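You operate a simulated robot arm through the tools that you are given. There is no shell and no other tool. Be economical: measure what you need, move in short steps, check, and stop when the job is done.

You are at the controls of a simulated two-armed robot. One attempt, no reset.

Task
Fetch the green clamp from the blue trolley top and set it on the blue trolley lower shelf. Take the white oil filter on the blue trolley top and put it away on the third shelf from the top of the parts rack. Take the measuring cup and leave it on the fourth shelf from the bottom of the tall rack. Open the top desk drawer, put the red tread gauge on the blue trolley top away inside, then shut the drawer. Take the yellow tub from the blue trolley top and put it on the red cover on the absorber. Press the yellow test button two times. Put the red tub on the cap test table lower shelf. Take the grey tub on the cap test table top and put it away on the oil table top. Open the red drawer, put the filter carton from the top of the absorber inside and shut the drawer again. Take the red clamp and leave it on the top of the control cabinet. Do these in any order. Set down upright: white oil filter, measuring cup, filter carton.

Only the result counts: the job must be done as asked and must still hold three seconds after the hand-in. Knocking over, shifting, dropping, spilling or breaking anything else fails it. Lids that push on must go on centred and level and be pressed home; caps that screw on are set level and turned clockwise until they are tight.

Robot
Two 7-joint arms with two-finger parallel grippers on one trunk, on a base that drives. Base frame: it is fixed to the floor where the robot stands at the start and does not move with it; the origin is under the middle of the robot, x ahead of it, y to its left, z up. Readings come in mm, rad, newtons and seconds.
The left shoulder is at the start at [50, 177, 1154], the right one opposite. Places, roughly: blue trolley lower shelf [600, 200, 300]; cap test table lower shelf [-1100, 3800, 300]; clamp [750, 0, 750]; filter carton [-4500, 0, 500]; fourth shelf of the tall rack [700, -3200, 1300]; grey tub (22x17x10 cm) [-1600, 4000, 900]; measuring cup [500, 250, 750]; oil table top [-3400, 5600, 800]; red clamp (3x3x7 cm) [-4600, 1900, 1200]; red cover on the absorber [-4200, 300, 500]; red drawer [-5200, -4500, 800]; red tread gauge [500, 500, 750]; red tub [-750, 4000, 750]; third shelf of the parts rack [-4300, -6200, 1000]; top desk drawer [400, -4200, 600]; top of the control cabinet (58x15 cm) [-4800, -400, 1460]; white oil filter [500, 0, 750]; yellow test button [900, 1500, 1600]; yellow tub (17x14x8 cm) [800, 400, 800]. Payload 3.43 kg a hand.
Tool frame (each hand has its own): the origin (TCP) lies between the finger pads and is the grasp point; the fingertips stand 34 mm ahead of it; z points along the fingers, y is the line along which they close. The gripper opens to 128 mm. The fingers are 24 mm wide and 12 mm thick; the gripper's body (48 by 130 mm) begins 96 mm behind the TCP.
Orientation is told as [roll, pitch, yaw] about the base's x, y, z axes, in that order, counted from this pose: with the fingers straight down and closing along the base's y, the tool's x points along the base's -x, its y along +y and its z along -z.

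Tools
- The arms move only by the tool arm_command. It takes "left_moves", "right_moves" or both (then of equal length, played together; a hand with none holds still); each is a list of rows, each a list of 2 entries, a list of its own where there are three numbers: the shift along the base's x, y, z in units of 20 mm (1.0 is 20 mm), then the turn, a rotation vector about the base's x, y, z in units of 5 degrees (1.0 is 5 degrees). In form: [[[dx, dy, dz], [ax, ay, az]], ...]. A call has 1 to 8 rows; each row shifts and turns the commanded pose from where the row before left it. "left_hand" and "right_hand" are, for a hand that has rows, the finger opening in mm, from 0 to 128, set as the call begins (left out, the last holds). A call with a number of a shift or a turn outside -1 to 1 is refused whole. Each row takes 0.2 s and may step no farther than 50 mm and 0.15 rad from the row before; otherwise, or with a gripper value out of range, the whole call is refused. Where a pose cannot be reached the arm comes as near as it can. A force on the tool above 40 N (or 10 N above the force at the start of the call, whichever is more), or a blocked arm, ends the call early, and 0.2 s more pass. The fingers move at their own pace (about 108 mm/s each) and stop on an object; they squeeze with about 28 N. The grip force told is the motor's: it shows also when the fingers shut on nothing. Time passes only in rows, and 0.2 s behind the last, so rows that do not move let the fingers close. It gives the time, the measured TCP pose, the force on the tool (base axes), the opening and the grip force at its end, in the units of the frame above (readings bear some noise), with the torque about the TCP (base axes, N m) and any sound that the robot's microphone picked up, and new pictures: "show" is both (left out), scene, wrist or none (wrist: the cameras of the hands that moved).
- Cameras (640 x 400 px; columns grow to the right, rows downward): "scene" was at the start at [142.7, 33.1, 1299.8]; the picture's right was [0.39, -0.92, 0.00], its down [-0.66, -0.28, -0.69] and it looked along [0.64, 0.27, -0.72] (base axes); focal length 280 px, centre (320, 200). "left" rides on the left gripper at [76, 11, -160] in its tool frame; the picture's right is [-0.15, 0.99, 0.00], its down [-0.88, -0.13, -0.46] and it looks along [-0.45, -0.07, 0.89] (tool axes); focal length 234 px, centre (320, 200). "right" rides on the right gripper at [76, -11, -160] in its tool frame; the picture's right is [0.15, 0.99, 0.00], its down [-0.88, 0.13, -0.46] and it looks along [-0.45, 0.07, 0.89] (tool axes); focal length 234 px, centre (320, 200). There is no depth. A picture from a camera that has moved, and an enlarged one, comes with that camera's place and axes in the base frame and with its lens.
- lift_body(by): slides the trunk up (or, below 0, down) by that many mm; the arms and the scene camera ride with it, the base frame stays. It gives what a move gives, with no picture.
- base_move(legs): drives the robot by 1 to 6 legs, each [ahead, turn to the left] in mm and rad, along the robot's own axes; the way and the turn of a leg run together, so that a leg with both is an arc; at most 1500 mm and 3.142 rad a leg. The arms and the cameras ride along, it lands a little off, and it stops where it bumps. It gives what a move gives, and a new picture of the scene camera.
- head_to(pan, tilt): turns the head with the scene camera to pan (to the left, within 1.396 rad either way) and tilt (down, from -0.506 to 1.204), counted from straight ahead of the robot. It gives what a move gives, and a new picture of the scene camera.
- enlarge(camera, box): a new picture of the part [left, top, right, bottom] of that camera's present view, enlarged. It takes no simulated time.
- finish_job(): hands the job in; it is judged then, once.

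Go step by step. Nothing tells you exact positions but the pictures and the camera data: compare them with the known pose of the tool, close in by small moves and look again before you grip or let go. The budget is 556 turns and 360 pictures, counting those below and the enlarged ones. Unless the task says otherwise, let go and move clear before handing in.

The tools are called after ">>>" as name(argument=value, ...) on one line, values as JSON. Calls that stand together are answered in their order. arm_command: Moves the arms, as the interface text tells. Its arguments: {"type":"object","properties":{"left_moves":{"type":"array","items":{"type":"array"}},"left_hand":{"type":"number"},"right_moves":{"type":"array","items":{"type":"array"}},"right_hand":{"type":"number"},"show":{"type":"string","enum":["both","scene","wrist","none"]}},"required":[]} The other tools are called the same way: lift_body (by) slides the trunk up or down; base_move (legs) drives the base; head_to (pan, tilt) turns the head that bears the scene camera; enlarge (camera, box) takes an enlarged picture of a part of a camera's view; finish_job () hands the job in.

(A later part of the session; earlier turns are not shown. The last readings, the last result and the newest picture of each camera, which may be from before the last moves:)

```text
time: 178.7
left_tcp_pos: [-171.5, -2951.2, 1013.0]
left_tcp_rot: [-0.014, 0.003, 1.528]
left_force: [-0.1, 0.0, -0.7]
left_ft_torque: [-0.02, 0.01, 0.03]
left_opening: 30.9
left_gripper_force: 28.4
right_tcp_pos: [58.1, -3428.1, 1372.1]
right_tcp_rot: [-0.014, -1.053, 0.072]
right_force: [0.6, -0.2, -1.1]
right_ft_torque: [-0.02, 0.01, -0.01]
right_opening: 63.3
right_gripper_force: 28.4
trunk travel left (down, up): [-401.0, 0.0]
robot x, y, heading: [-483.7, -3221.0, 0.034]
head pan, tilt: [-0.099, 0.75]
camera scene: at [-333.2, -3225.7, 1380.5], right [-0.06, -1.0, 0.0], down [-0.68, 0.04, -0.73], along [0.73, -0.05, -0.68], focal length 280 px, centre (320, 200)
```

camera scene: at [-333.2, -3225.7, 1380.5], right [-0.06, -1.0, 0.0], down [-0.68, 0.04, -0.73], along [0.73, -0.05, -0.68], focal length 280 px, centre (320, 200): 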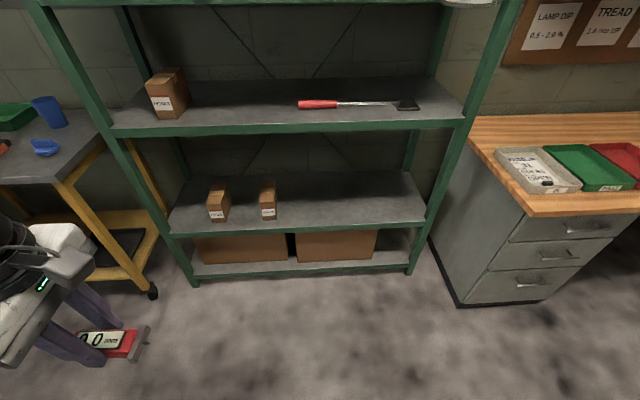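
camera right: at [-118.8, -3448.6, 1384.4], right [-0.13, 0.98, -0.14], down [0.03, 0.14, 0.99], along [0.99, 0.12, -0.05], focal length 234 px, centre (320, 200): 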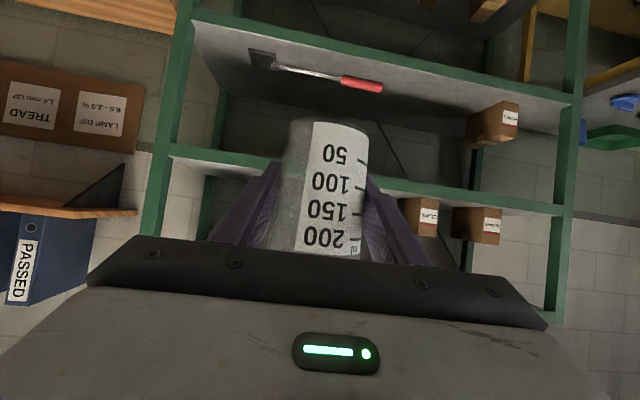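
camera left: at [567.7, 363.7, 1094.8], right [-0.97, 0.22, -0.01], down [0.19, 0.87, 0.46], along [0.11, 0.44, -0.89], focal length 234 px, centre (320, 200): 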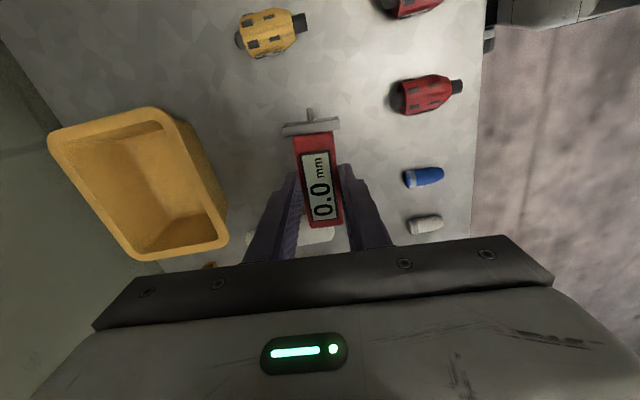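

Shelf count confirmed: the box shelf at z about 1300 is the fourth from the bottom. The rack front is near x 520, so I'll approach with the cup.

>>> base_move(legs=[[400, -0.035]])

>>> head_to(pan=-0.1, tilt=0.2)

>>> arm_command(right_moves=[[[0, 0, 0], [0, 0, 0]]], show="wrist")

```text
time: 181.3
left_tcp_pos: [248.8, -2954.7, 1012.2]
left_tcp_rot: [-0.012, 0.001, 1.498]
left_force: [-0.1, -0.4, 0.1]
left_ft_torque: [-0.03, 0.03, -0.02]
left_opening: 31.1
left_gripper_force: 28.1
right_tcp_pos: [460.9, -3437.3, 1371.9]
right_tcp_rot: [-0.016, -1.051, 0.039]
right_force: [-0.4, 0.0, -0.9]
right_ft_torque: [-0.01, 0.02, -0.02]
right_opening: 63.0
right_gripper_force: 27.6
trunk travel left (down, up): [-401.0, 0.0]
robot x, y, heading: [-76.1, -3217.1, 0.003]
head pan, tilt: [-0.099, 0.75]
camera scene: at [78.0, -3223.1, 1380.4], right [-0.1, -1.0, 0.0], down [-0.68, 0.07, -0.73], along [0.73, -0.07, -0.68], focal length 280 px, centre (320, 200)
```

scene: 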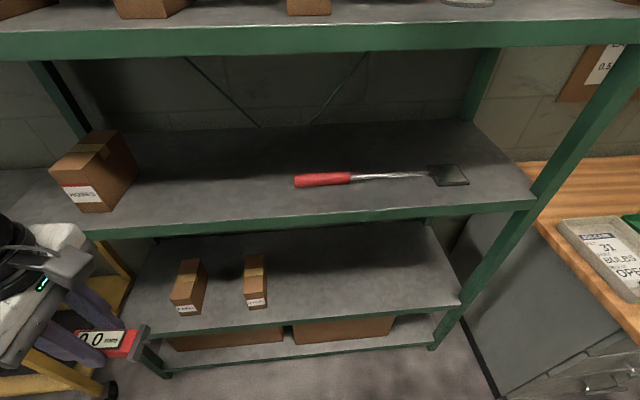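

```text
time: 182.2
left_tcp_pos: [247.8, -2954.2, 1013.0]
left_tcp_rot: [-0.016, 0.002, 1.498]
left_force: [0.2, 0.3, -0.6]
left_ft_torque: [-0.02, 0.02, -0.02]
left_opening: 31.0
left_gripper_force: 27.8
right_tcp_pos: [461.6, -3436.2, 1374.1]
right_tcp_rot: [-0.016, -1.053, 0.041]
right_force: [0.0, -0.1, -0.4]
right_ft_torque: [0.02, -0.01, 0.02]
right_opening: 62.9
right_gripper_force: 28.2
trunk travel left (down, up): [-401.0, 0.0]
robot x, y, heading: [-74.8, -3217.8, 0.005]
head pan, tilt: [-0.099, 0.201]
camera scene: at [87.8, -3224.1, 1430.0], right [-0.1, -1.0, 0.0], down [-0.2, 0.02, -0.98], along [0.98, -0.09, -0.2], focal length 280 px, centre (320, 200)
```

scene: 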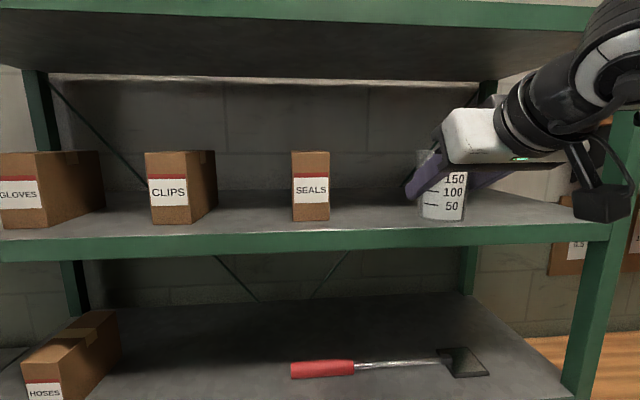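

```text
time: 182.6
left_tcp_pos: [247.8, -2954.0, 1012.6]
left_tcp_rot: [-0.014, 0.002, 1.497]
left_force: [-0.2, 0.0, 0.5]
left_ft_torque: [0.0, -0.02, -0.02]
left_opening: 31.2
left_gripper_force: 28.1
right_tcp_pos: [461.8, -3437.2, 1371.5]
right_tcp_rot: [-0.013, -1.052, 0.04]
right_force: [-0.2, -0.3, -0.8]
right_ft_torque: [0.01, 0.0, -0.02]
right_opening: 63.2
right_gripper_force: 28.2
trunk travel left (down, up): [-401.0, 0.0]
robot x, y, heading: [-73.7, -3215.4, 0.005]
head pan, tilt: [-0.099, 0.201]
camera right: at [284.4, -3452.3, 1384.4], right [-0.1, 0.99, -0.14], down [0.04, 0.14, 0.99], along [0.99, 0.09, -0.05], focal length 234 px, centre (320, 200)
```

right: 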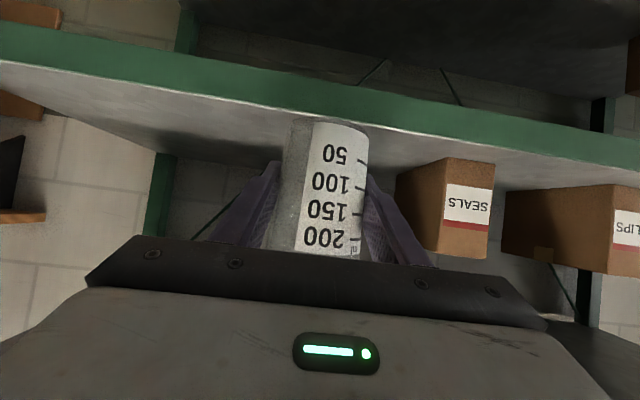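

The shelf surface is about z 1290 and the cup bottom is at 1322. I'll drive in another 130 mm.

>>> base_move(legs=[[130, 0]])

>>> arm_command(right_moves=[[[0, 0, -0.4], [0, 0, 0]], [[0, 0, -0.4], [0, 0, 0]], [[0, 0, -0.2], [0, 0, 0]]], show="both")

```text
time: 183.9
left_tcp_pos: [375.1, -2953.2, 1012.8]
left_tcp_rot: [-0.011, 0.001, 1.5]
left_force: [-0.3, 0.0, -0.7]
left_ft_torque: [0.01, 0.03, -0.02]
left_opening: 31.0
left_gripper_force: 28.2
right_tcp_pos: [590.1, -3435.7, 1372.5]
right_tcp_rot: [-0.014, -1.053, 0.042]
right_force: [0.7, -0.8, -0.8]
right_ft_torque: [-0.01, 0.03, -0.01]
right_opening: 62.8
right_gripper_force: 28.0
trunk travel left (down, up): [-401.0, 0.0]
robot x, y, heading: [54.5, -3211.2, 0.005]
head pan, tilt: [-0.099, 0.201]
camera scene: at [216.4, -3223.4, 1429.9], right [-0.1, -1.0, 0.0], down [-0.2, 0.02, -0.98], along [0.98, -0.09, -0.2], focal length 280 px, centre (320, 200)
```

scene: 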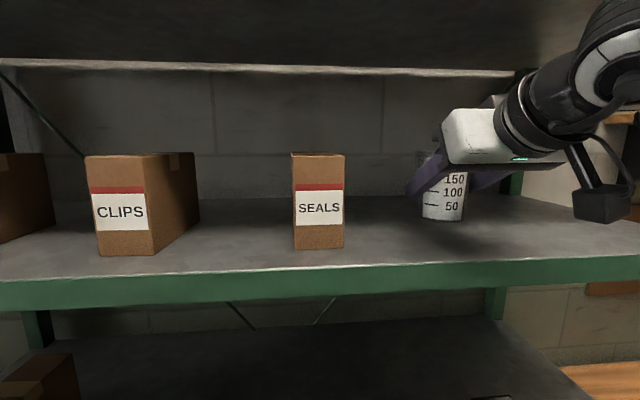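

```text
time: 184.7
left_tcp_pos: [375.2, -2952.7, 1012.8]
left_tcp_rot: [-0.013, 0.002, 1.5]
left_force: [1.2, 0.2, -1.4]
left_ft_torque: [-0.02, -0.02, -0.01]
left_opening: 31.0
left_gripper_force: 27.8
right_tcp_pos: [589.0, -3436.2, 1349.6]
right_tcp_rot: [-0.014, -1.054, 0.041]
right_force: [0.3, -0.1, -0.5]
right_ft_torque: [0.01, 0.0, -0.04]
right_opening: 63.0
right_gripper_force: 27.6
trunk travel left (down, up): [-401.0, 0.0]
robot x, y, heading: [55.1, -3215.2, -0.002]
head pan, tilt: [-0.099, 0.201]
camera scene: at [215.4, -3223.4, 1430.1], right [-0.1, -1.0, 0.0], down [-0.2, 0.02, -0.98], along [0.98, -0.09, -0.2], focal length 280 px, centre (320, 200)
camera right: at [412.2, -3451.5, 1363.4], right [-0.1, 0.99, -0.13], down [0.04, 0.14, 0.99], along [0.99, 0.09, -0.05], focal length 234 px, centre (320, 200)
```

scene: 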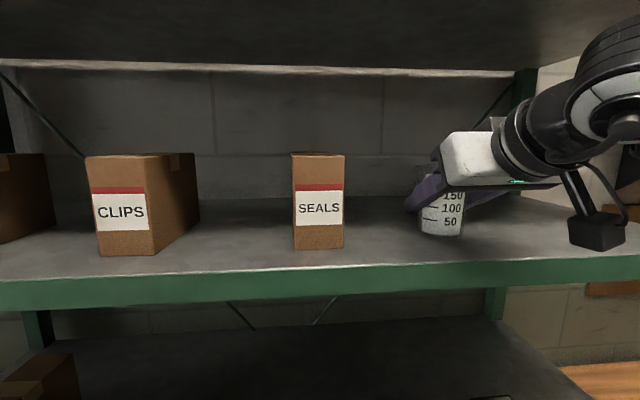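
right: 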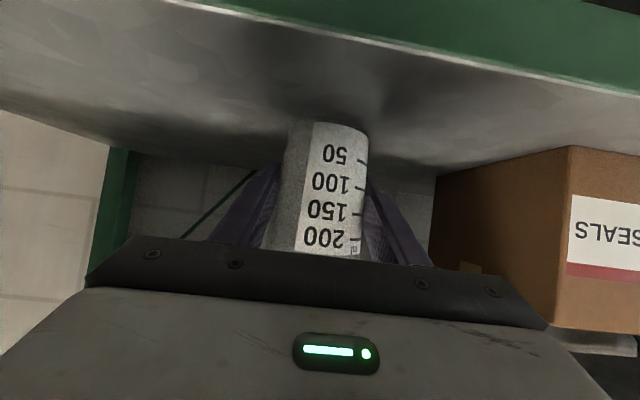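

>>> arm_command(right_moves=[[[0, 0, -0.1], [0, 0, 0]], [[0, 0, -0.1], [0, 0, 0]], [[0, 0, -0.1], [0, 0, 0]]], show="none")

```text
time: 185.5
left_tcp_pos: [376.0, -2953.9, 1013.5]
left_tcp_rot: [-0.014, 0.002, 1.499]
left_force: [-0.4, -0.7, -0.5]
left_ft_torque: [0.02, 0.0, 0.02]
left_opening: 31.0
left_gripper_force: 27.6
right_tcp_pos: [588.6, -3435.7, 1349.1]
right_tcp_rot: [-0.014, -1.058, 0.04]
right_force: [2.9, -1.9, 8.1]
right_ft_torque: [-0.08, -0.11, 0.03]
right_opening: 63.4
right_gripper_force: 28.2
trunk travel left (down, up): [-401.0, 0.0]
robot x, y, heading: [53.0, -3221.1, -0.003]
head pan, tilt: [-0.099, 0.201]
```

The cup is touching the shelf. I'll open and withdraw along the tool axis.

>>> arm_command(right_moves=[[[0, 0, 0.05], [0, 0, 0]], [[0, 0, 0], [0, 0, 0]], [[0, 0, 0], [0, 0, 0]]], right_hand=96, show="wrist")

>>> arm_command(right_moves=[[[-1, 0, 0.55], [0, 0, 0]], [[-1, 0, 0.55], [0, 0, 0]], [[-1, 0, 0.55], [0, 0, 0]], [[-1, 0, 0.55], [0, 0, 0]], [[-1, 0, 0.3], [0, 0, 0]]], show="both")

```text
time: 186.3
left_tcp_pos: [375.5, -2954.2, 1013.0]
left_tcp_rot: [-0.014, 0.001, 1.5]
left_force: [-0.1, -0.2, -1.6]
left_ft_torque: [0.02, 0.02, -0.01]
left_opening: 31.0
left_gripper_force: 28.3
right_tcp_pos: [588.2, -3435.6, 1346.6]
right_tcp_rot: [-0.016, -1.051, 0.042]
right_force: [0.4, -0.4, -0.4]
right_ft_torque: [0.0, 0.03, -0.02]
right_opening: 96.2
right_gripper_force: 0.0
trunk travel left (down, up): [-401.0, 0.0]
robot x, y, heading: [54.6, -3221.1, -0.0]
head pan, tilt: [-0.099, 0.201]
camera right: at [412.1, -3450.6, 1359.5], right [-0.1, 0.99, -0.14], down [0.04, 0.14, 0.99], along [0.99, 0.09, -0.05], focal length 234 px, centre (320, 200)
```

right: 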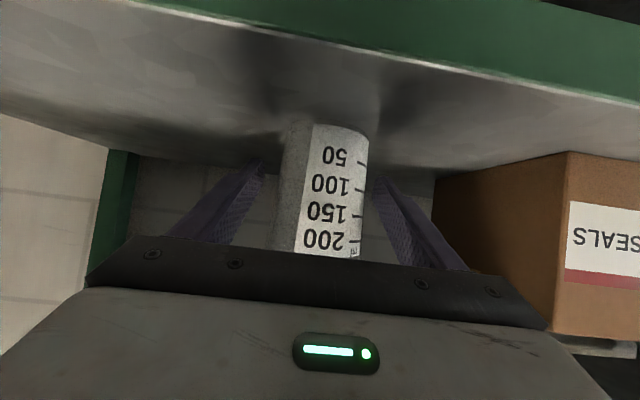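

```text
time: 187.5
left_tcp_pos: [374.0, -2953.0, 1013.1]
left_tcp_rot: [-0.014, 0.0, 1.499]
left_force: [0.8, -0.5, -0.1]
left_ft_torque: [-0.03, 0.0, 0.04]
left_opening: 31.0
left_gripper_force: 27.5
right_tcp_pos: [489.3, -3436.8, 1397.8]
right_tcp_rot: [-0.018, -1.052, 0.041]
right_force: [-0.5, -0.5, -0.4]
right_ft_torque: [0.02, 0.01, -0.01]
right_opening: 95.7
right_gripper_force: 0.0
trunk travel left (down, up): [-401.0, 0.0]
robot x, y, heading: [54.5, -3213.4, 0.005]
head pan, tilt: [-0.099, 0.201]
camera scene: at [214.9, -3223.4, 1430.2], right [-0.1, -1.0, 0.0], down [-0.2, 0.02, -0.98], along [0.98, -0.09, -0.2], focal length 280 px, centre (320, 200)
camera right: at [312.0, -3452.0, 1410.3], right [-0.1, 0.99, -0.14], down [0.04, 0.14, 0.99], along [0.99, 0.09, -0.05], focal length 234 px, centre (320, 200)
```

scene: 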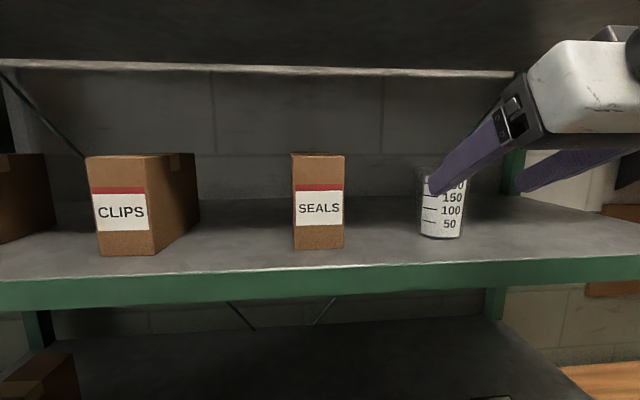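
right: 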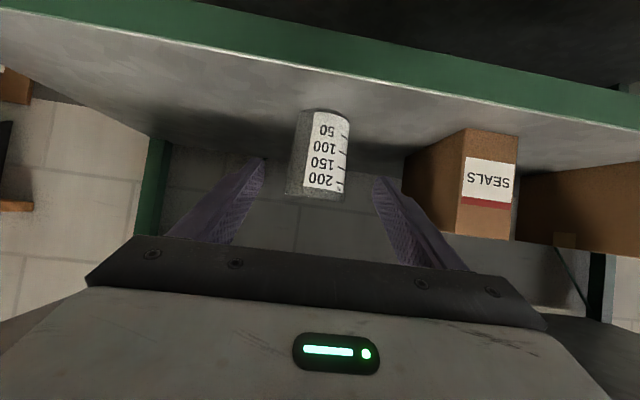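

The cup stands upright on the shelf. Next I'll back off and move over to the desk, keeping the gauge in the left hand.

>>> base_move(legs=[[-480, 0], [0, -1.57], [900, 0], [0, 1.57]])

>>> head_to(pan=0, tilt=0.7)

```text
time: 202.3
left_tcp_pos: [-111.9, -3856.8, 1012.1]
left_tcp_rot: [-0.012, 0.002, 1.468]
left_force: [-0.5, 0.3, -0.7]
left_ft_torque: [-0.01, -0.03, 0.0]
left_opening: 30.9
left_gripper_force: 27.8
right_tcp_pos: [-11.6, -4343.7, 1398.8]
right_tcp_rot: [-0.016, -1.054, 0.01]
right_force: [-0.5, -0.5, -0.4]
right_ft_torque: [-0.04, 0.03, -0.01]
right_opening: 95.7
right_gripper_force: 0.2
trunk travel left (down, up): [-401.0, 0.0]
robot x, y, heading: [-438.9, -4108.6, -0.029]
head pan, tilt: [-0.099, 0.201]
camera scene: at [-279.2, -4121.7, 1430.1], right [-0.13, -0.99, 0.0], down [-0.2, 0.03, -0.98], along [0.97, -0.12, -0.2], focal length 280 px, centre (320, 200)
```

scene: 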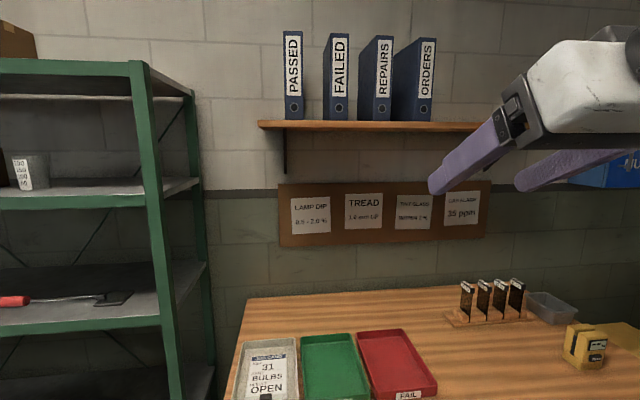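

```text
time: 203.3
left_tcp_pos: [-111.7, -3856.9, 1011.6]
left_tcp_rot: [-0.015, 0.002, 1.469]
left_force: [1.0, -0.5, -0.9]
left_ft_torque: [0.0, 0.03, 0.01]
left_opening: 30.8
left_gripper_force: 28.1
right_tcp_pos: [-12.4, -4343.7, 1396.9]
right_tcp_rot: [-0.015, -1.053, 0.009]
right_force: [0.8, 1.2, -0.4]
right_ft_torque: [-0.01, 0.03, 0.0]
right_opening: 96.0
right_gripper_force: 0.0
trunk travel left (down, up): [-401.0, 0.0]
robot x, y, heading: [-439.4, -4109.4, -0.029]
head pan, tilt: [0.0, 0.7]
camera scene: at [-286.8, -4112.4, 1384.8], right [-0.03, -1.0, 0.0], down [-0.64, 0.02, -0.77], along [0.77, -0.02, -0.64], focal length 280 px, centre (320, 200)
```

scene: 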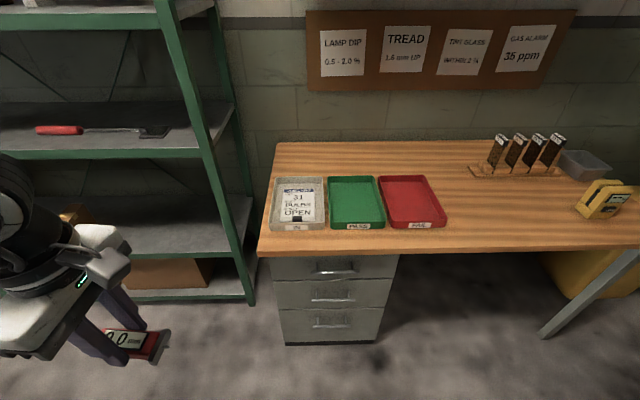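

>>> enlarge(camera="scene", box=[260, 235, 420, 335])

```text
4.00 times, centred on (340, 285) of scene
camera zoom: at [-286.8, -4112.4, 1384.8], right [-0.03, -1.0, 0.0], down [-0.64, 0.02, -0.77], along [0.77, -0.02, -0.64], focal length 1121 px, centre (240, -140)
```

zoom: 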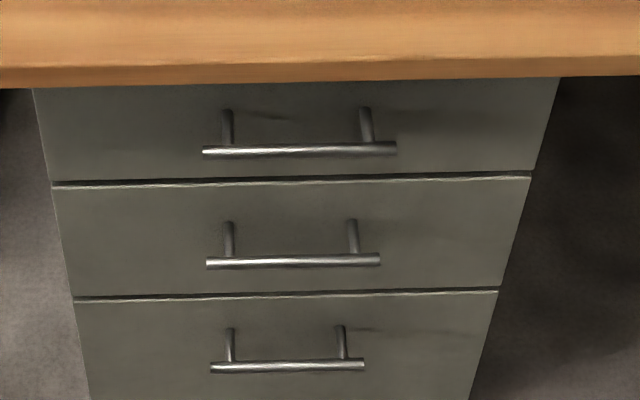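

The top drawer has a bar handle near [256, -4174, 630]. I'll lower the trunk and bring the right hand level, fingers closing vertically around the bar.

>>> lift_body(by=-350)

>>> arm_command(right_moves=[[[0, 0.47, -1], [0.975, -0.261, -0.261]], [[0, 0.47, -1], [0.975, -0.261, -0.261]], [[0, 0.47, -1], [0.975, -0.261, -0.261]], [[0, 0.47, -1], [0.975, -0.261, -0.261]], [[0, 0.47, -1], [0.975, -0.261, -0.261]], [[0, 0.47, -1], [0.975, -0.261, -0.261]], [[0, 0.47, -1], [0.975, -0.261, -0.261]], [[0, 0.47, -1], [0.975, -0.261, -0.261]]], show="none")

>>> arm_command(right_moves=[[[0, 0.47, -1], [0.975, -0.261, -0.261]], [[0, 0.47, -1], [0.975, -0.261, -0.261]], [[0, 0.47, -1], [0.975, -0.261, -0.261]], [[0, 0.47, -1], [0.975, -0.261, -0.261]], [[0, 0.47, -1], [0.975, -0.261, -0.261]], [[0, 0.47, -1], [0.975, -0.261, -0.261]], [[0, 0.47, -1], [0.975, -0.261, -0.261]], [[0, 0.47, -1], [0.975, -0.261, -0.261]]], right_hand=80, show="both")

```text
time: 206.7
left_tcp_pos: [-110.4, -3856.9, 662.2]
left_tcp_rot: [-0.015, 0.003, 1.467]
left_force: [0.8, 0.2, -1.0]
left_ft_torque: [-0.02, -0.01, 0.0]
left_opening: 31.0
left_gripper_force: 27.8
right_tcp_pos: [-10.0, -4342.7, 1048.5]
right_tcp_rot: [-0.014, -1.053, 0.01]
right_force: [1.0, -0.3, -0.1]
right_ft_torque: [-0.01, -0.01, -0.03]
right_opening: 96.1
right_gripper_force: 0.1
trunk travel left (down, up): [-51.0, 350.0]
robot x, y, heading: [-438.0, -4107.0, -0.029]
head pan, tilt: [0.0, 0.7]
```

```text
time: 208.5
left_tcp_pos: [-110.6, -3855.6, 662.4]
left_tcp_rot: [-0.016, 0.003, 1.466]
left_force: [-0.3, -0.9, -0.5]
left_ft_torque: [0.02, -0.03, 0.01]
left_opening: 30.9
left_gripper_force: 28.3
right_tcp_pos: [20.7, -4256.6, 909.8]
right_tcp_rot: [1.145, -0.799, -1.156]
right_force: [0.2, -0.5, 0.0]
right_ft_torque: [0.02, 0.01, -0.01]
right_opening: 95.9
right_gripper_force: 0.0
right hand out of reach, approached as far as the arm can: row 6, 7, 8
trunk travel left (down, up): [-51.0, 350.0]
robot x, y, heading: [-441.8, -4110.6, -0.031]
head pan, tilt: [0.0, 0.7]
```

```text
time: 210.3
left_tcp_pos: [-110.7, -3856.7, 663.4]
left_tcp_rot: [-0.014, 0.001, 1.467]
left_force: [0.4, 0.2, 0.1]
left_ft_torque: [-0.01, -0.02, 0.02]
left_opening: 31.1
left_gripper_force: 28.6
right_tcp_pos: [33.7, -4178.3, 752.8]
right_tcp_rot: [1.517, -0.171, -1.528]
right_force: [-0.7, 0.1, -0.4]
right_ft_torque: [-0.04, -0.03, 0.02]
right_opening: 79.6
right_gripper_force: 0.1
right hand out of reach, approached as far as the arm can: row 1, 2
trunk travel left (down, up): [-51.0, 350.0]
robot x, y, heading: [-440.5, -4111.1, -0.03]
head pan, tilt: [0.0, 0.7]
camera scene: at [-286.8, -4112.4, 1034.7], right [-0.03, -1.0, 0.0], down [-0.64, 0.02, -0.76], along [0.76, -0.02, -0.64], focal length 280 px, centre (320, 200)
camera right: at [-130.6, -4109.8, 736.0], right [0.04, 0.31, 0.95], down [-0.41, -0.86, 0.3], along [0.91, -0.4, 0.09], focal length 234 px, centre (320, 200)
```

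scene: 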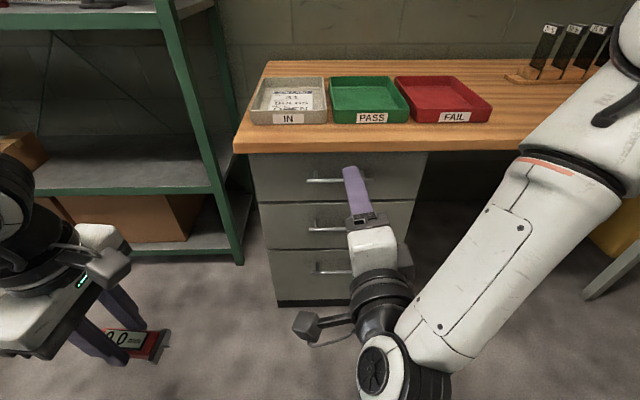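
right: 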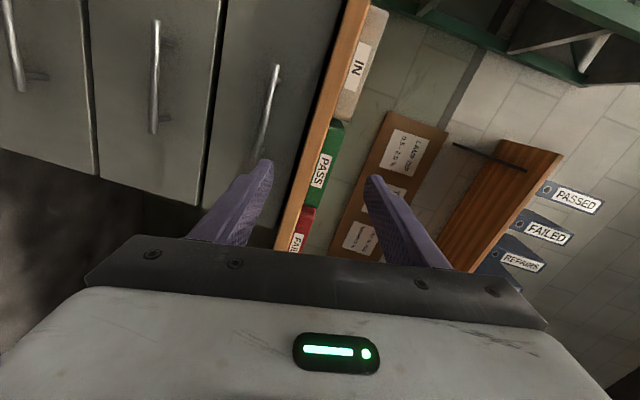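

The bar triangulates to about [240, -4172, 652]. I'll finish the roll, lower to its height and drive closer.

>>> arm_command(right_moves=[[[0, 0.1, -1], [0.96, 0, 0]], [[0, 0.1, -1], [0.96, 0, 0]], [[0, 0.1, -1], [0, 0, 0]], [[0, 0, -1], [0, 0, 0]], [[0, 0, -1], [0, 0, 0]]], right_hand=50, show="none")

>>> base_move(legs=[[120, 0.0]])

>>> arm_command(right_moves=[[[0, 0, 0], [0, 0, 0]]], show="wrist")

```text
time: 211.5
left_tcp_pos: [-110.3, -3856.9, 663.0]
left_tcp_rot: [-0.016, 0.002, 1.468]
left_force: [0.3, 0.2, -0.7]
left_ft_torque: [-0.01, -0.02, 0.01]
left_opening: 31.0
left_gripper_force: 27.8
right_tcp_pos: [28.0, -4159.0, 663.0]
right_tcp_rot: [1.519, -0.005, -1.532]
right_force: [-0.4, 0.8, -0.4]
right_ft_torque: [0.04, 0.01, -0.02]
right_opening: 49.9
right_gripper_force: 0.0
right hand out of reach, approached as far as the arm can: row 4, 5
trunk travel left (down, up): [-51.0, 350.0]
robot x, y, heading: [-438.3, -4108.5, -0.028]
head pan, tilt: [0.0, 0.7]
```

```text
time: 212.7
left_tcp_pos: [6.1, -3859.2, 661.9]
left_tcp_rot: [-0.014, 0.002, 1.468]
left_force: [0.0, -0.3, -1.1]
left_ft_torque: [0.03, -0.01, 0.0]
left_opening: 31.0
left_gripper_force: 28.2
right_tcp_pos: [146.0, -4161.5, 663.0]
right_tcp_rot: [1.519, -0.006, -1.532]
right_force: [-0.4, 0.6, -1.0]
right_ft_torque: [0.0, 0.0, 0.01]
right_opening: 49.9
right_gripper_force: 0.0
trunk travel left (down, up): [-51.0, 350.0]
robot x, y, heading: [-322.9, -4115.8, -0.028]
head pan, tilt: [0.0, 0.7]
camera scene: at [-168.7, -4115.5, 1034.7], right [-0.03, -1.0, 0.0], down [-0.64, 0.02, -0.77], along [0.76, -0.02, -0.64], focal length 280 px, centre (320, 200)
```

scene: 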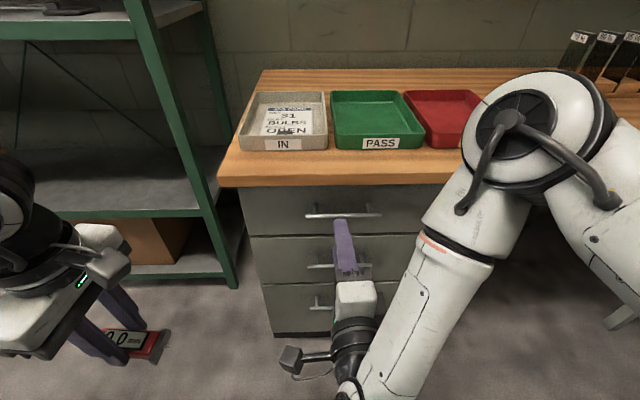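

```text
time: 213.1
left_tcp_pos: [6.9, -3859.4, 662.8]
left_tcp_rot: [-0.014, 0.001, 1.47]
left_force: [1.0, 0.6, -2.0]
left_ft_torque: [0.02, 0.02, -0.01]
left_opening: 30.9
left_gripper_force: 28.3
right_tcp_pos: [148.0, -4160.9, 662.2]
right_tcp_rot: [1.52, -0.005, -1.532]
right_force: [-0.2, 0.4, -0.2]
right_ft_torque: [-0.02, 0.01, -0.01]
right_opening: 50.2
right_gripper_force: 0.0
trunk travel left (down, up): [-51.0, 350.0]
robot x, y, heading: [-320.6, -4115.5, -0.027]
head pan, tilt: [0.0, 0.7]
camera right: at [-17.4, -4091.6, 658.8], right [0.04, 0.15, 0.99], down [-0.41, -0.9, 0.16], along [0.91, -0.42, 0.02], focal length 234 px, centre (320, 200)
```

right: 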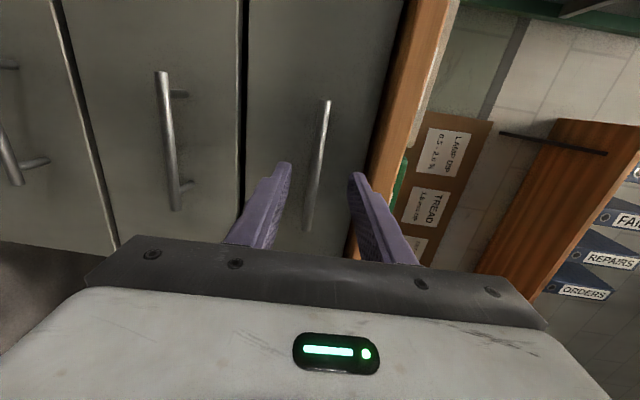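

The bar sits between the fingers. I'll advance 75 mm and close on it.

>>> arm_command(right_moves=[[[0.5, 0, -0.3], [0, 0, 0]]], show="none")

>>> base_move(legs=[[66, 0.0]])

>>> arm_command(right_moves=[[[0, 0, 0], [0, 0, 0]]], show="wrist")

```text
time: 213.5
left_tcp_pos: [7.1, -3859.7, 662.8]
left_tcp_rot: [-0.014, 0.002, 1.467]
left_force: [-0.1, 0.4, 0.0]
left_ft_torque: [0.01, -0.03, -0.01]
left_opening: 31.0
left_gripper_force: 28.5
right_tcp_pos: [155.8, -4157.9, 659.3]
right_tcp_rot: [1.516, -0.004, -1.536]
right_force: [-0.3, 0.2, -0.6]
right_ft_torque: [-0.01, 0.01, -0.01]
right_opening: 50.0
right_gripper_force: 0.0
right hand out of reach, approached as far as the arm can: row 1
trunk travel left (down, up): [-51.0, 350.0]
robot x, y, heading: [-320.6, -4116.9, -0.027]
head pan, tilt: [0.0, 0.7]
```

```text
time: 214.5
left_tcp_pos: [71.3, -3861.2, 663.1]
left_tcp_rot: [-0.015, 0.002, 1.467]
left_force: [-0.6, -0.3, -0.9]
left_ft_torque: [-0.01, -0.04, -0.01]
left_opening: 31.1
left_gripper_force: 28.2
right_tcp_pos: [219.9, -4160.2, 660.5]
right_tcp_rot: [1.517, -0.006, -1.536]
right_force: [-0.8, -0.2, -1.0]
right_ft_torque: [0.01, 0.01, 0.01]
right_opening: 50.2
right_gripper_force: 0.0
trunk travel left (down, up): [-51.0, 350.0]
robot x, y, heading: [-257.5, -4113.3, -0.025]
head pan, tilt: [0.0, 0.7]
camera scene: at [-103.7, -4117.2, 1034.7], right [-0.03, -1.0, 0.0], down [-0.64, 0.02, -0.76], along [0.76, -0.02, -0.64], focal length 280 px, centre (320, 200)
```

scene: 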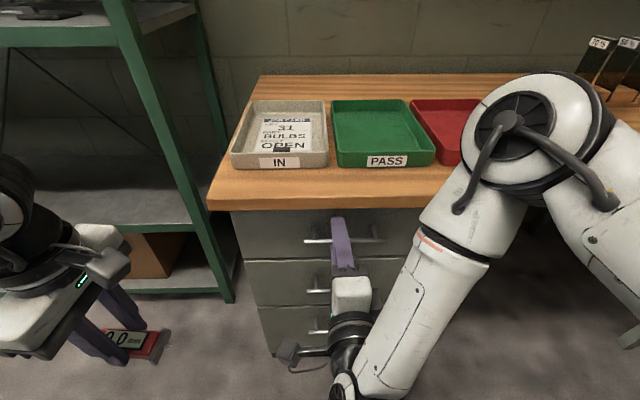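

```text
time: 214.9
left_tcp_pos: [70.8, -3860.1, 662.6]
left_tcp_rot: [-0.012, 0.001, 1.468]
left_force: [-0.2, -0.5, -1.3]
left_ft_torque: [-0.02, -0.02, 0.04]
left_opening: 30.8
left_gripper_force: 27.9
right_tcp_pos: [219.6, -4159.7, 659.4]
right_tcp_rot: [1.517, -0.006, -1.535]
right_force: [0.0, -0.1, -0.8]
right_ft_torque: [0.0, 0.05, -0.01]
right_opening: 49.7
right_gripper_force: 0.2
trunk travel left (down, up): [-51.0, 350.0]
robot x, y, heading: [-258.2, -4116.6, -0.029]
head pan, tilt: [0.0, 0.7]
camera right: at [56.3, -4089.2, 655.9], right [0.05, 0.15, 0.99], down [-0.42, -0.89, 0.16], along [0.91, -0.42, 0.02], focal length 234 px, centre (320, 200)
```

right: 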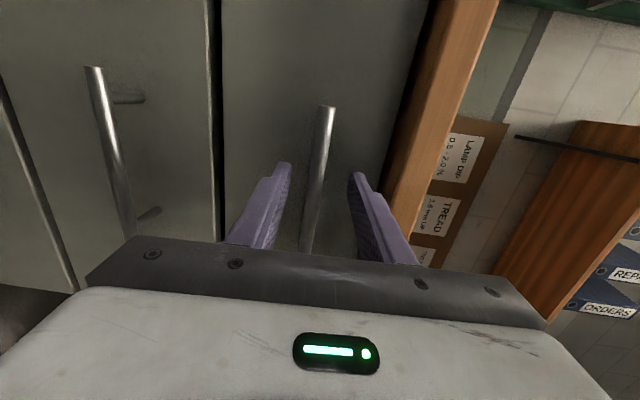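

>>> arm_command(right_moves=[[[0, 0, 0], [0, 0, 0]], [[0, 0, 0], [0, 0, 0]], [[0, 0, 0], [0, 0, 0]]], right_hand=0, show="wrist")

```text
time: 215.7
left_tcp_pos: [73.3, -3861.7, 661.7]
left_tcp_rot: [-0.01, 0.001, 1.469]
left_force: [-1.0, -0.2, -0.7]
left_ft_torque: [0.02, 0.01, -0.01]
left_opening: 30.8
left_gripper_force: 28.3
right_tcp_pos: [220.7, -4159.0, 656.9]
right_tcp_rot: [1.504, -0.005, -1.534]
right_force: [-1.9, 0.5, -24.5]
right_ft_torque: [1.18, 0.35, -0.48]
right_opening: 11.6
right_gripper_force: 45.1
trunk travel left (down, up): [-51.0, 350.0]
robot x, y, heading: [-257.7, -4114.1, -0.03]
head pan, tilt: [0.0, 0.7]
camera right: at [55.7, -4089.5, 653.8], right [0.06, 0.15, 0.99], down [-0.41, -0.9, 0.16], along [0.91, -0.42, 0.01], focal length 234 px, centre (320, 200)
```

right: 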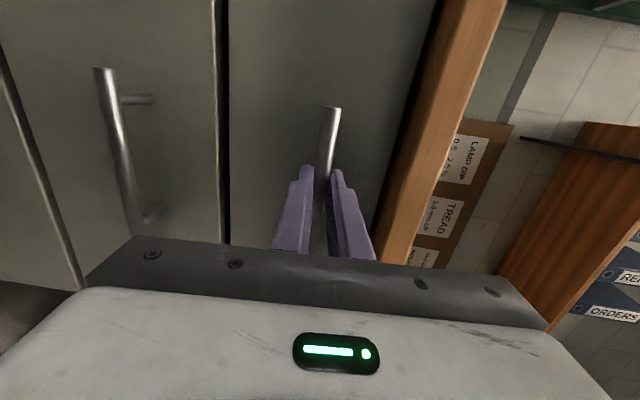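

The handle is gripped. I'll relieve the vertical load and pull by driving back.

>>> arm_command(right_moves=[[[0, 0, -0.2], [0, 0, 0]]], show="none")

>>> base_move(legs=[[-250, 0]])

```text
time: 216.1
left_tcp_pos: [73.0, -3861.1, 662.3]
left_tcp_rot: [-0.014, 0.002, 1.466]
left_force: [-0.6, 0.7, -0.9]
left_ft_torque: [-0.01, -0.01, -0.02]
left_opening: 30.8
left_gripper_force: 28.1
right_tcp_pos: [219.0, -4159.9, 655.6]
right_tcp_rot: [1.511, -0.006, -1.538]
right_force: [-3.5, -7.7, -17.0]
right_ft_torque: [1.16, 0.18, 1.19]
right_opening: 11.6
right_gripper_force: 44.8
trunk travel left (down, up): [-51.0, 350.0]
robot x, y, heading: [-260.6, -4112.6, -0.027]
head pan, tilt: [0.0, 0.7]
```

```text
time: 217.9
left_tcp_pos: [-181.8, -3855.1, 663.4]
left_tcp_rot: [-0.014, 0.001, 1.469]
left_force: [-0.4, -0.1, -0.2]
left_ft_torque: [0.01, -0.01, -0.05]
left_opening: 31.2
left_gripper_force: 28.1
right_tcp_pos: [-34.0, -4157.9, 656.1]
right_tcp_rot: [1.515, -0.013, -1.557]
right_force: [0.1, -36.3, -5.6]
right_ft_torque: [1.03, 0.09, -0.4]
right_opening: 11.5
right_gripper_force: 45.1
trunk travel left (down, up): [-51.0, 350.0]
robot x, y, heading: [-511.2, -4107.8, -0.03]
head pan, tilt: [0.0, 0.7]
camera scene: at [-358.1, -4112.3, 1034.7], right [-0.03, -1.0, 0.0], down [-0.64, 0.02, -0.76], along [0.76, -0.02, -0.64], focal length 280 px, centre (320, 200)
```

scene: 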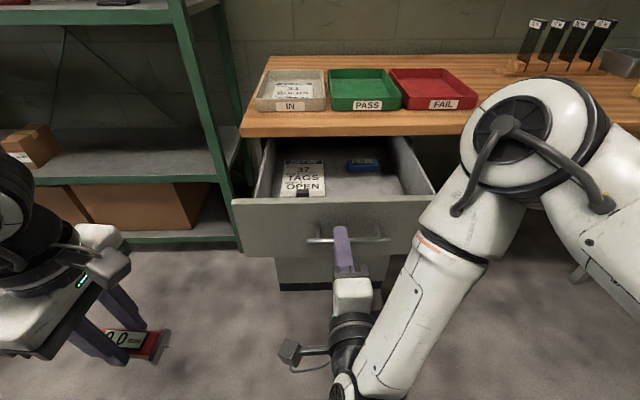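

The drawer is open about 250 mm with free room at the front. I'll release the handle, back away and raise the right hand.

>>> arm_command(right_moves=[[[0, 0, 0], [0, 0, 0]], [[0, 0, 0], [0, 0, 0]]], right_hand=60, show="none")

>>> base_move(legs=[[-120, 0]])

>>> arm_command(right_moves=[[[-0.6, -0.4, 1], [0, 0, 0]], [[-0.6, -0.4, 1], [0, 0, 0]], [[-0.6, -0.4, 1], [0, 0, 0]], [[-0.6, -0.4, 1], [0, 0, 0]], [[-0.6, -0.4, 1], [0, 0, 0]], [[-0.6, -0.4, 1], [0, 0, 0]], [[-0.6, -0.4, 1], [0, 0, 0]], [[-0.6, -0.4, 1], [0, 0, 0]]], show="scene")

```text
time: 218.6
left_tcp_pos: [-181.2, -3855.1, 662.0]
left_tcp_rot: [-0.013, 0.002, 1.469]
left_force: [0.1, 0.0, -0.8]
left_ft_torque: [-0.01, -0.01, -0.02]
left_opening: 31.0
left_gripper_force: 27.9
right_tcp_pos: [-34.1, -4158.1, 655.5]
right_tcp_rot: [1.516, -0.014, -1.557]
right_force: [0.1, 0.2, -0.1]
right_ft_torque: [-0.01, -0.01, -0.03]
right_opening: 59.7
right_gripper_force: 0.1
trunk travel left (down, up): [-51.0, 350.0]
robot x, y, heading: [-513.5, -4107.2, -0.026]
head pan, tilt: [0.0, 0.7]
```

```text
time: 219.8
left_tcp_pos: [-301.3, -3851.4, 662.7]
left_tcp_rot: [-0.012, 0.002, 1.47]
left_force: [-0.2, 0.0, -0.5]
left_ft_torque: [-0.02, 0.04, -0.04]
left_opening: 31.1
left_gripper_force: 28.0
right_tcp_pos: [-151.9, -4153.5, 654.5]
right_tcp_rot: [1.516, -0.015, -1.554]
right_force: [0.0, -0.2, 0.8]
right_ft_torque: [0.04, -0.01, -0.01]
right_opening: 60.0
right_gripper_force: 0.0
trunk travel left (down, up): [-51.0, 350.0]
robot x, y, heading: [-629.5, -4104.9, -0.024]
head pan, tilt: [0.0, 0.7]
camera scene: at [-476.9, -4107.1, 1034.7], right [-0.02, -1.0, 0.0], down [-0.64, 0.02, -0.76], along [0.76, -0.02, -0.64], focal length 280 px, centre (320, 200)
```

scene: 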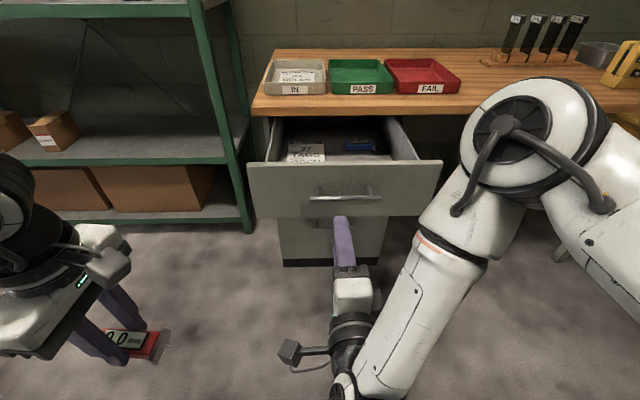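

```text
time: 221.6
left_tcp_pos: [-301.4, -3850.6, 661.8]
left_tcp_rot: [-0.013, 0.001, 1.469]
left_force: [1.4, -1.2, -0.2]
left_ft_torque: [-0.01, 0.0, -0.01]
left_opening: 31.0
left_gripper_force: 27.7
right_tcp_pos: [-212.7, -4176.0, 794.9]
right_tcp_rot: [1.516, -0.016, -1.554]
right_force: [0.6, -0.6, -0.2]
right_ft_torque: [-0.01, 0.03, -0.01]
right_opening: 60.1
right_gripper_force: 0.0
right hand out of reach, approached as far as the arm can: row 6, 7, 8
trunk travel left (down, up): [-51.0, 350.0]
robot x, y, heading: [-630.8, -4100.8, -0.027]
head pan, tilt: [0.0, 0.7]
camera scene: at [-477.0, -4107.1, 1034.7], right [-0.02, -1.0, 0.0], down [-0.64, 0.02, -0.76], along [0.76, -0.02, -0.64], focal length 280 px, centre (320, 200)
```

scene: 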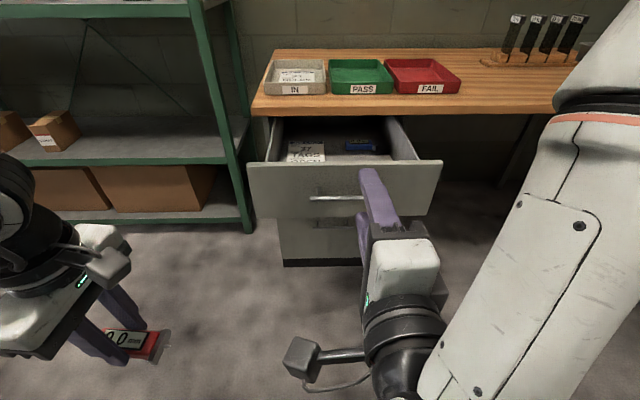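

I'll raise the trunk 100 mm and reposition about 150 mm to the right, so the left hand lines up with the open drawer.

>>> lift_body(by=100)

>>> base_move(legs=[[-400, 0], [250, -0.57], [250, 0.6], [120, 0]])

```text
time: 222.9
left_tcp_pos: [-302.6, -3850.6, 762.2]
left_tcp_rot: [-0.013, 0.003, 1.472]
left_force: [0.2, -0.2, -0.6]
left_ft_torque: [-0.03, 0.0, -0.02]
left_opening: 30.9
left_gripper_force: 28.1
right_tcp_pos: [-213.4, -4176.9, 895.8]
right_tcp_rot: [1.515, -0.015, -1.555]
right_force: [-1.1, 0.5, -0.9]
right_ft_torque: [0.01, -0.01, 0.01]
right_opening: 60.0
right_gripper_force: 0.0
trunk travel left (down, up): [-151.0, 250.0]
robot x, y, heading: [-630.5, -4107.5, -0.028]
head pan, tilt: [0.0, 0.7]
```

```text
time: 229.5
left_tcp_pos: [-138.6, -3967.0, 762.2]
left_tcp_rot: [-0.012, 0.003, 1.515]
left_force: [-0.4, 0.5, -1.1]
left_ft_torque: [0.02, 0.01, -0.03]
left_opening: 30.9
left_gripper_force: 27.9
right_tcp_pos: [-33.3, -4288.6, 896.6]
right_tcp_rot: [1.516, -0.015, -1.511]
right_force: [0.2, -1.0, 0.6]
right_ft_torque: [0.02, 0.01, 0.03]
right_opening: 59.7
right_gripper_force: 0.1
trunk travel left (down, up): [-151.0, 250.0]
robot x, y, heading: [-457.8, -4235.2, 0.018]
head pan, tilt: [0.0, 0.7]
camera scene: at [-300.6, -4230.8, 1134.6], right [0.02, -1.0, 0.0], down [-0.64, -0.01, -0.76], along [0.76, 0.02, -0.64], focal length 280 px, centre (320, 200)
```

scene: 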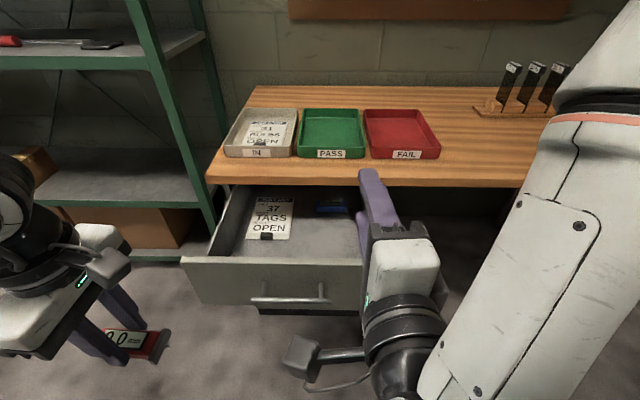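

>>> base_move(legs=[[140, -0.02]])

>>> arm_command(left_moves=[[[0.9, -0.7, 0], [0, 0, 0]], [[0.9, -0.7, 0], [0, 0, 0]], [[0.9, -0.7, 0], [0, 0, 0]], [[0.9, -0.7, 0], [0, 0, 0]], [[0.9, -0.7, 0], [0, 0, 0]], [[0.9, -0.7, 0], [0, 0, 0]], [[0.7, -0.7, 0], [0, 0, 0]]], show="both")

```text
time: 230.9
left_tcp_pos: [6.7, -3971.7, 762.0]
left_tcp_rot: [-0.013, 0.001, 1.496]
left_force: [0.7, 0.2, -0.5]
left_ft_torque: [0.02, -0.02, 0.01]
left_opening: 31.2
left_gripper_force: 28.5
right_tcp_pos: [104.6, -4297.2, 895.1]
right_tcp_rot: [1.515, -0.015, -1.53]
right_force: [0.4, -0.2, 0.4]
right_ft_torque: [0.05, 0.0, 0.0]
right_opening: 60.1
right_gripper_force: 0.0
trunk travel left (down, up): [-151.0, 250.0]
robot x, y, heading: [-313.9, -4234.5, 0.004]
head pan, tilt: [0.0, 0.7]
camera scene: at [-161.7, -4232.6, 1134.6], right [0.0, -1.0, 0.0], down [-0.64, 0.0, -0.76], along [0.76, 0.0, -0.64], focal length 280 px, centre (320, 200)
```

scene: 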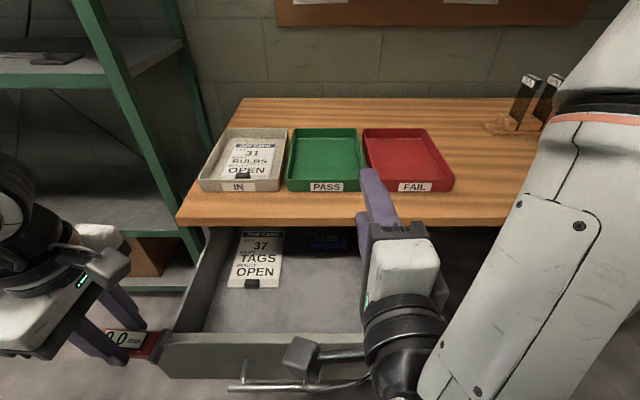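

```text
time: 232.5
left_tcp_pos: [129.5, -4070.1, 763.1]
left_tcp_rot: [-0.013, 0.001, 1.495]
left_force: [0.2, 0.6, -1.2]
left_ft_torque: [0.01, 0.0, 0.01]
left_opening: 31.0
left_gripper_force: 27.9
right_tcp_pos: [104.0, -4296.3, 894.9]
right_tcp_rot: [1.518, -0.015, -1.529]
right_force: [-0.6, -0.2, 0.2]
right_ft_torque: [0.04, -0.01, -0.01]
right_opening: 60.1
right_gripper_force: 0.1
trunk travel left (down, up): [-151.0, 250.0]
robot x, y, heading: [-317.2, -4230.5, 0.0]
head pan, tilt: [0.0, 0.7]
camera scene: at [-161.7, -4232.6, 1134.7], right [0.0, -1.0, 0.0], down [-0.64, 0.0, -0.76], along [0.76, 0.0, -0.64], focal length 280 px, centre (320, 200)
camera left: at [110.8, -4143.8, 922.5], right [-0.98, 0.22, -0.01], down [0.19, 0.87, 0.46], along [0.11, 0.44, -0.89], focal length 234 px, centre (320, 200)
```

scene: 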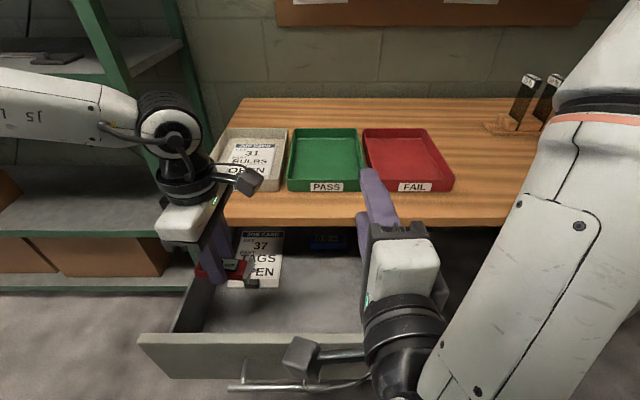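
left: 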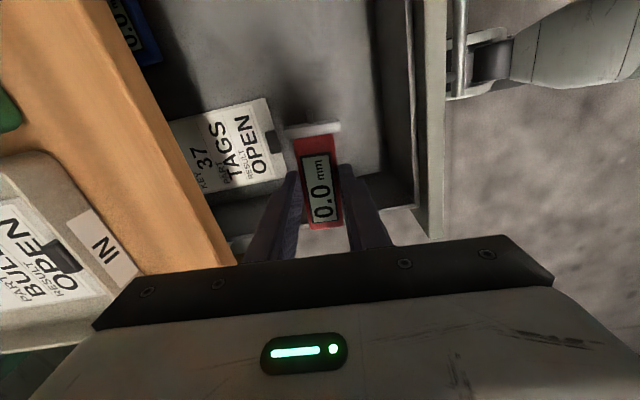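

The gauge hangs over the free front area of the drawer. I'll lower it in.

>>> arm_command(left_moves=[[[-0.2, -0.8, -1], [0, 0, 0]], [[0, 0, -1], [0, 0, 0]], [[0, 0, -1], [0, 0, 0]], [[0, 0, -1], [0, 0, 0]], [[0, 0, -1], [0, 0, 0]], [[0, 0, -1], [0, 0, 0]]], show="wrist")

```text
time: 233.9
left_tcp_pos: [106.8, -4052.4, 665.2]
left_tcp_rot: [-0.014, 0.003, 1.493]
left_force: [-0.2, 0.0, -0.5]
left_ft_torque: [0.02, -0.01, 0.01]
left_opening: 31.1
left_gripper_force: 27.8
left hand out of reach, approached as far as the arm can: row 2, 3, 4, 5, 6
right_tcp_pos: [105.2, -4296.3, 895.4]
right_tcp_rot: [1.516, -0.016, -1.532]
right_force: [-0.4, 0.0, -0.3]
right_ft_torque: [0.01, 0.0, 0.0]
right_opening: 60.2
right_gripper_force: 0.0
trunk travel left (down, up): [-151.0, 250.0]
robot x, y, heading: [-314.2, -4234.7, -0.001]
head pan, tilt: [0.0, 0.7]
camera left: at [88.2, -4125.4, 824.7], right [-0.98, 0.22, -0.01], down [0.19, 0.87, 0.45], along [0.11, 0.44, -0.89], focal length 234 px, centre (320, 200)
```

left: 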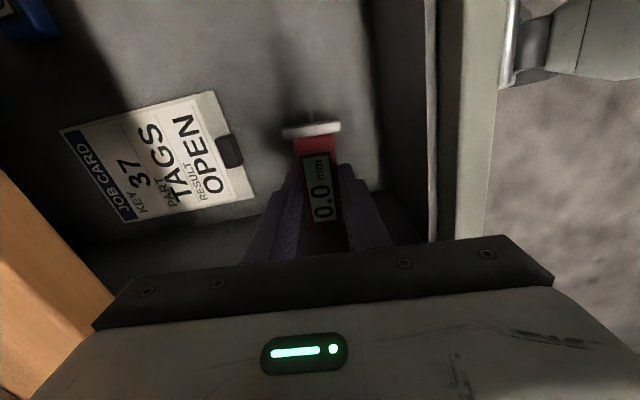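

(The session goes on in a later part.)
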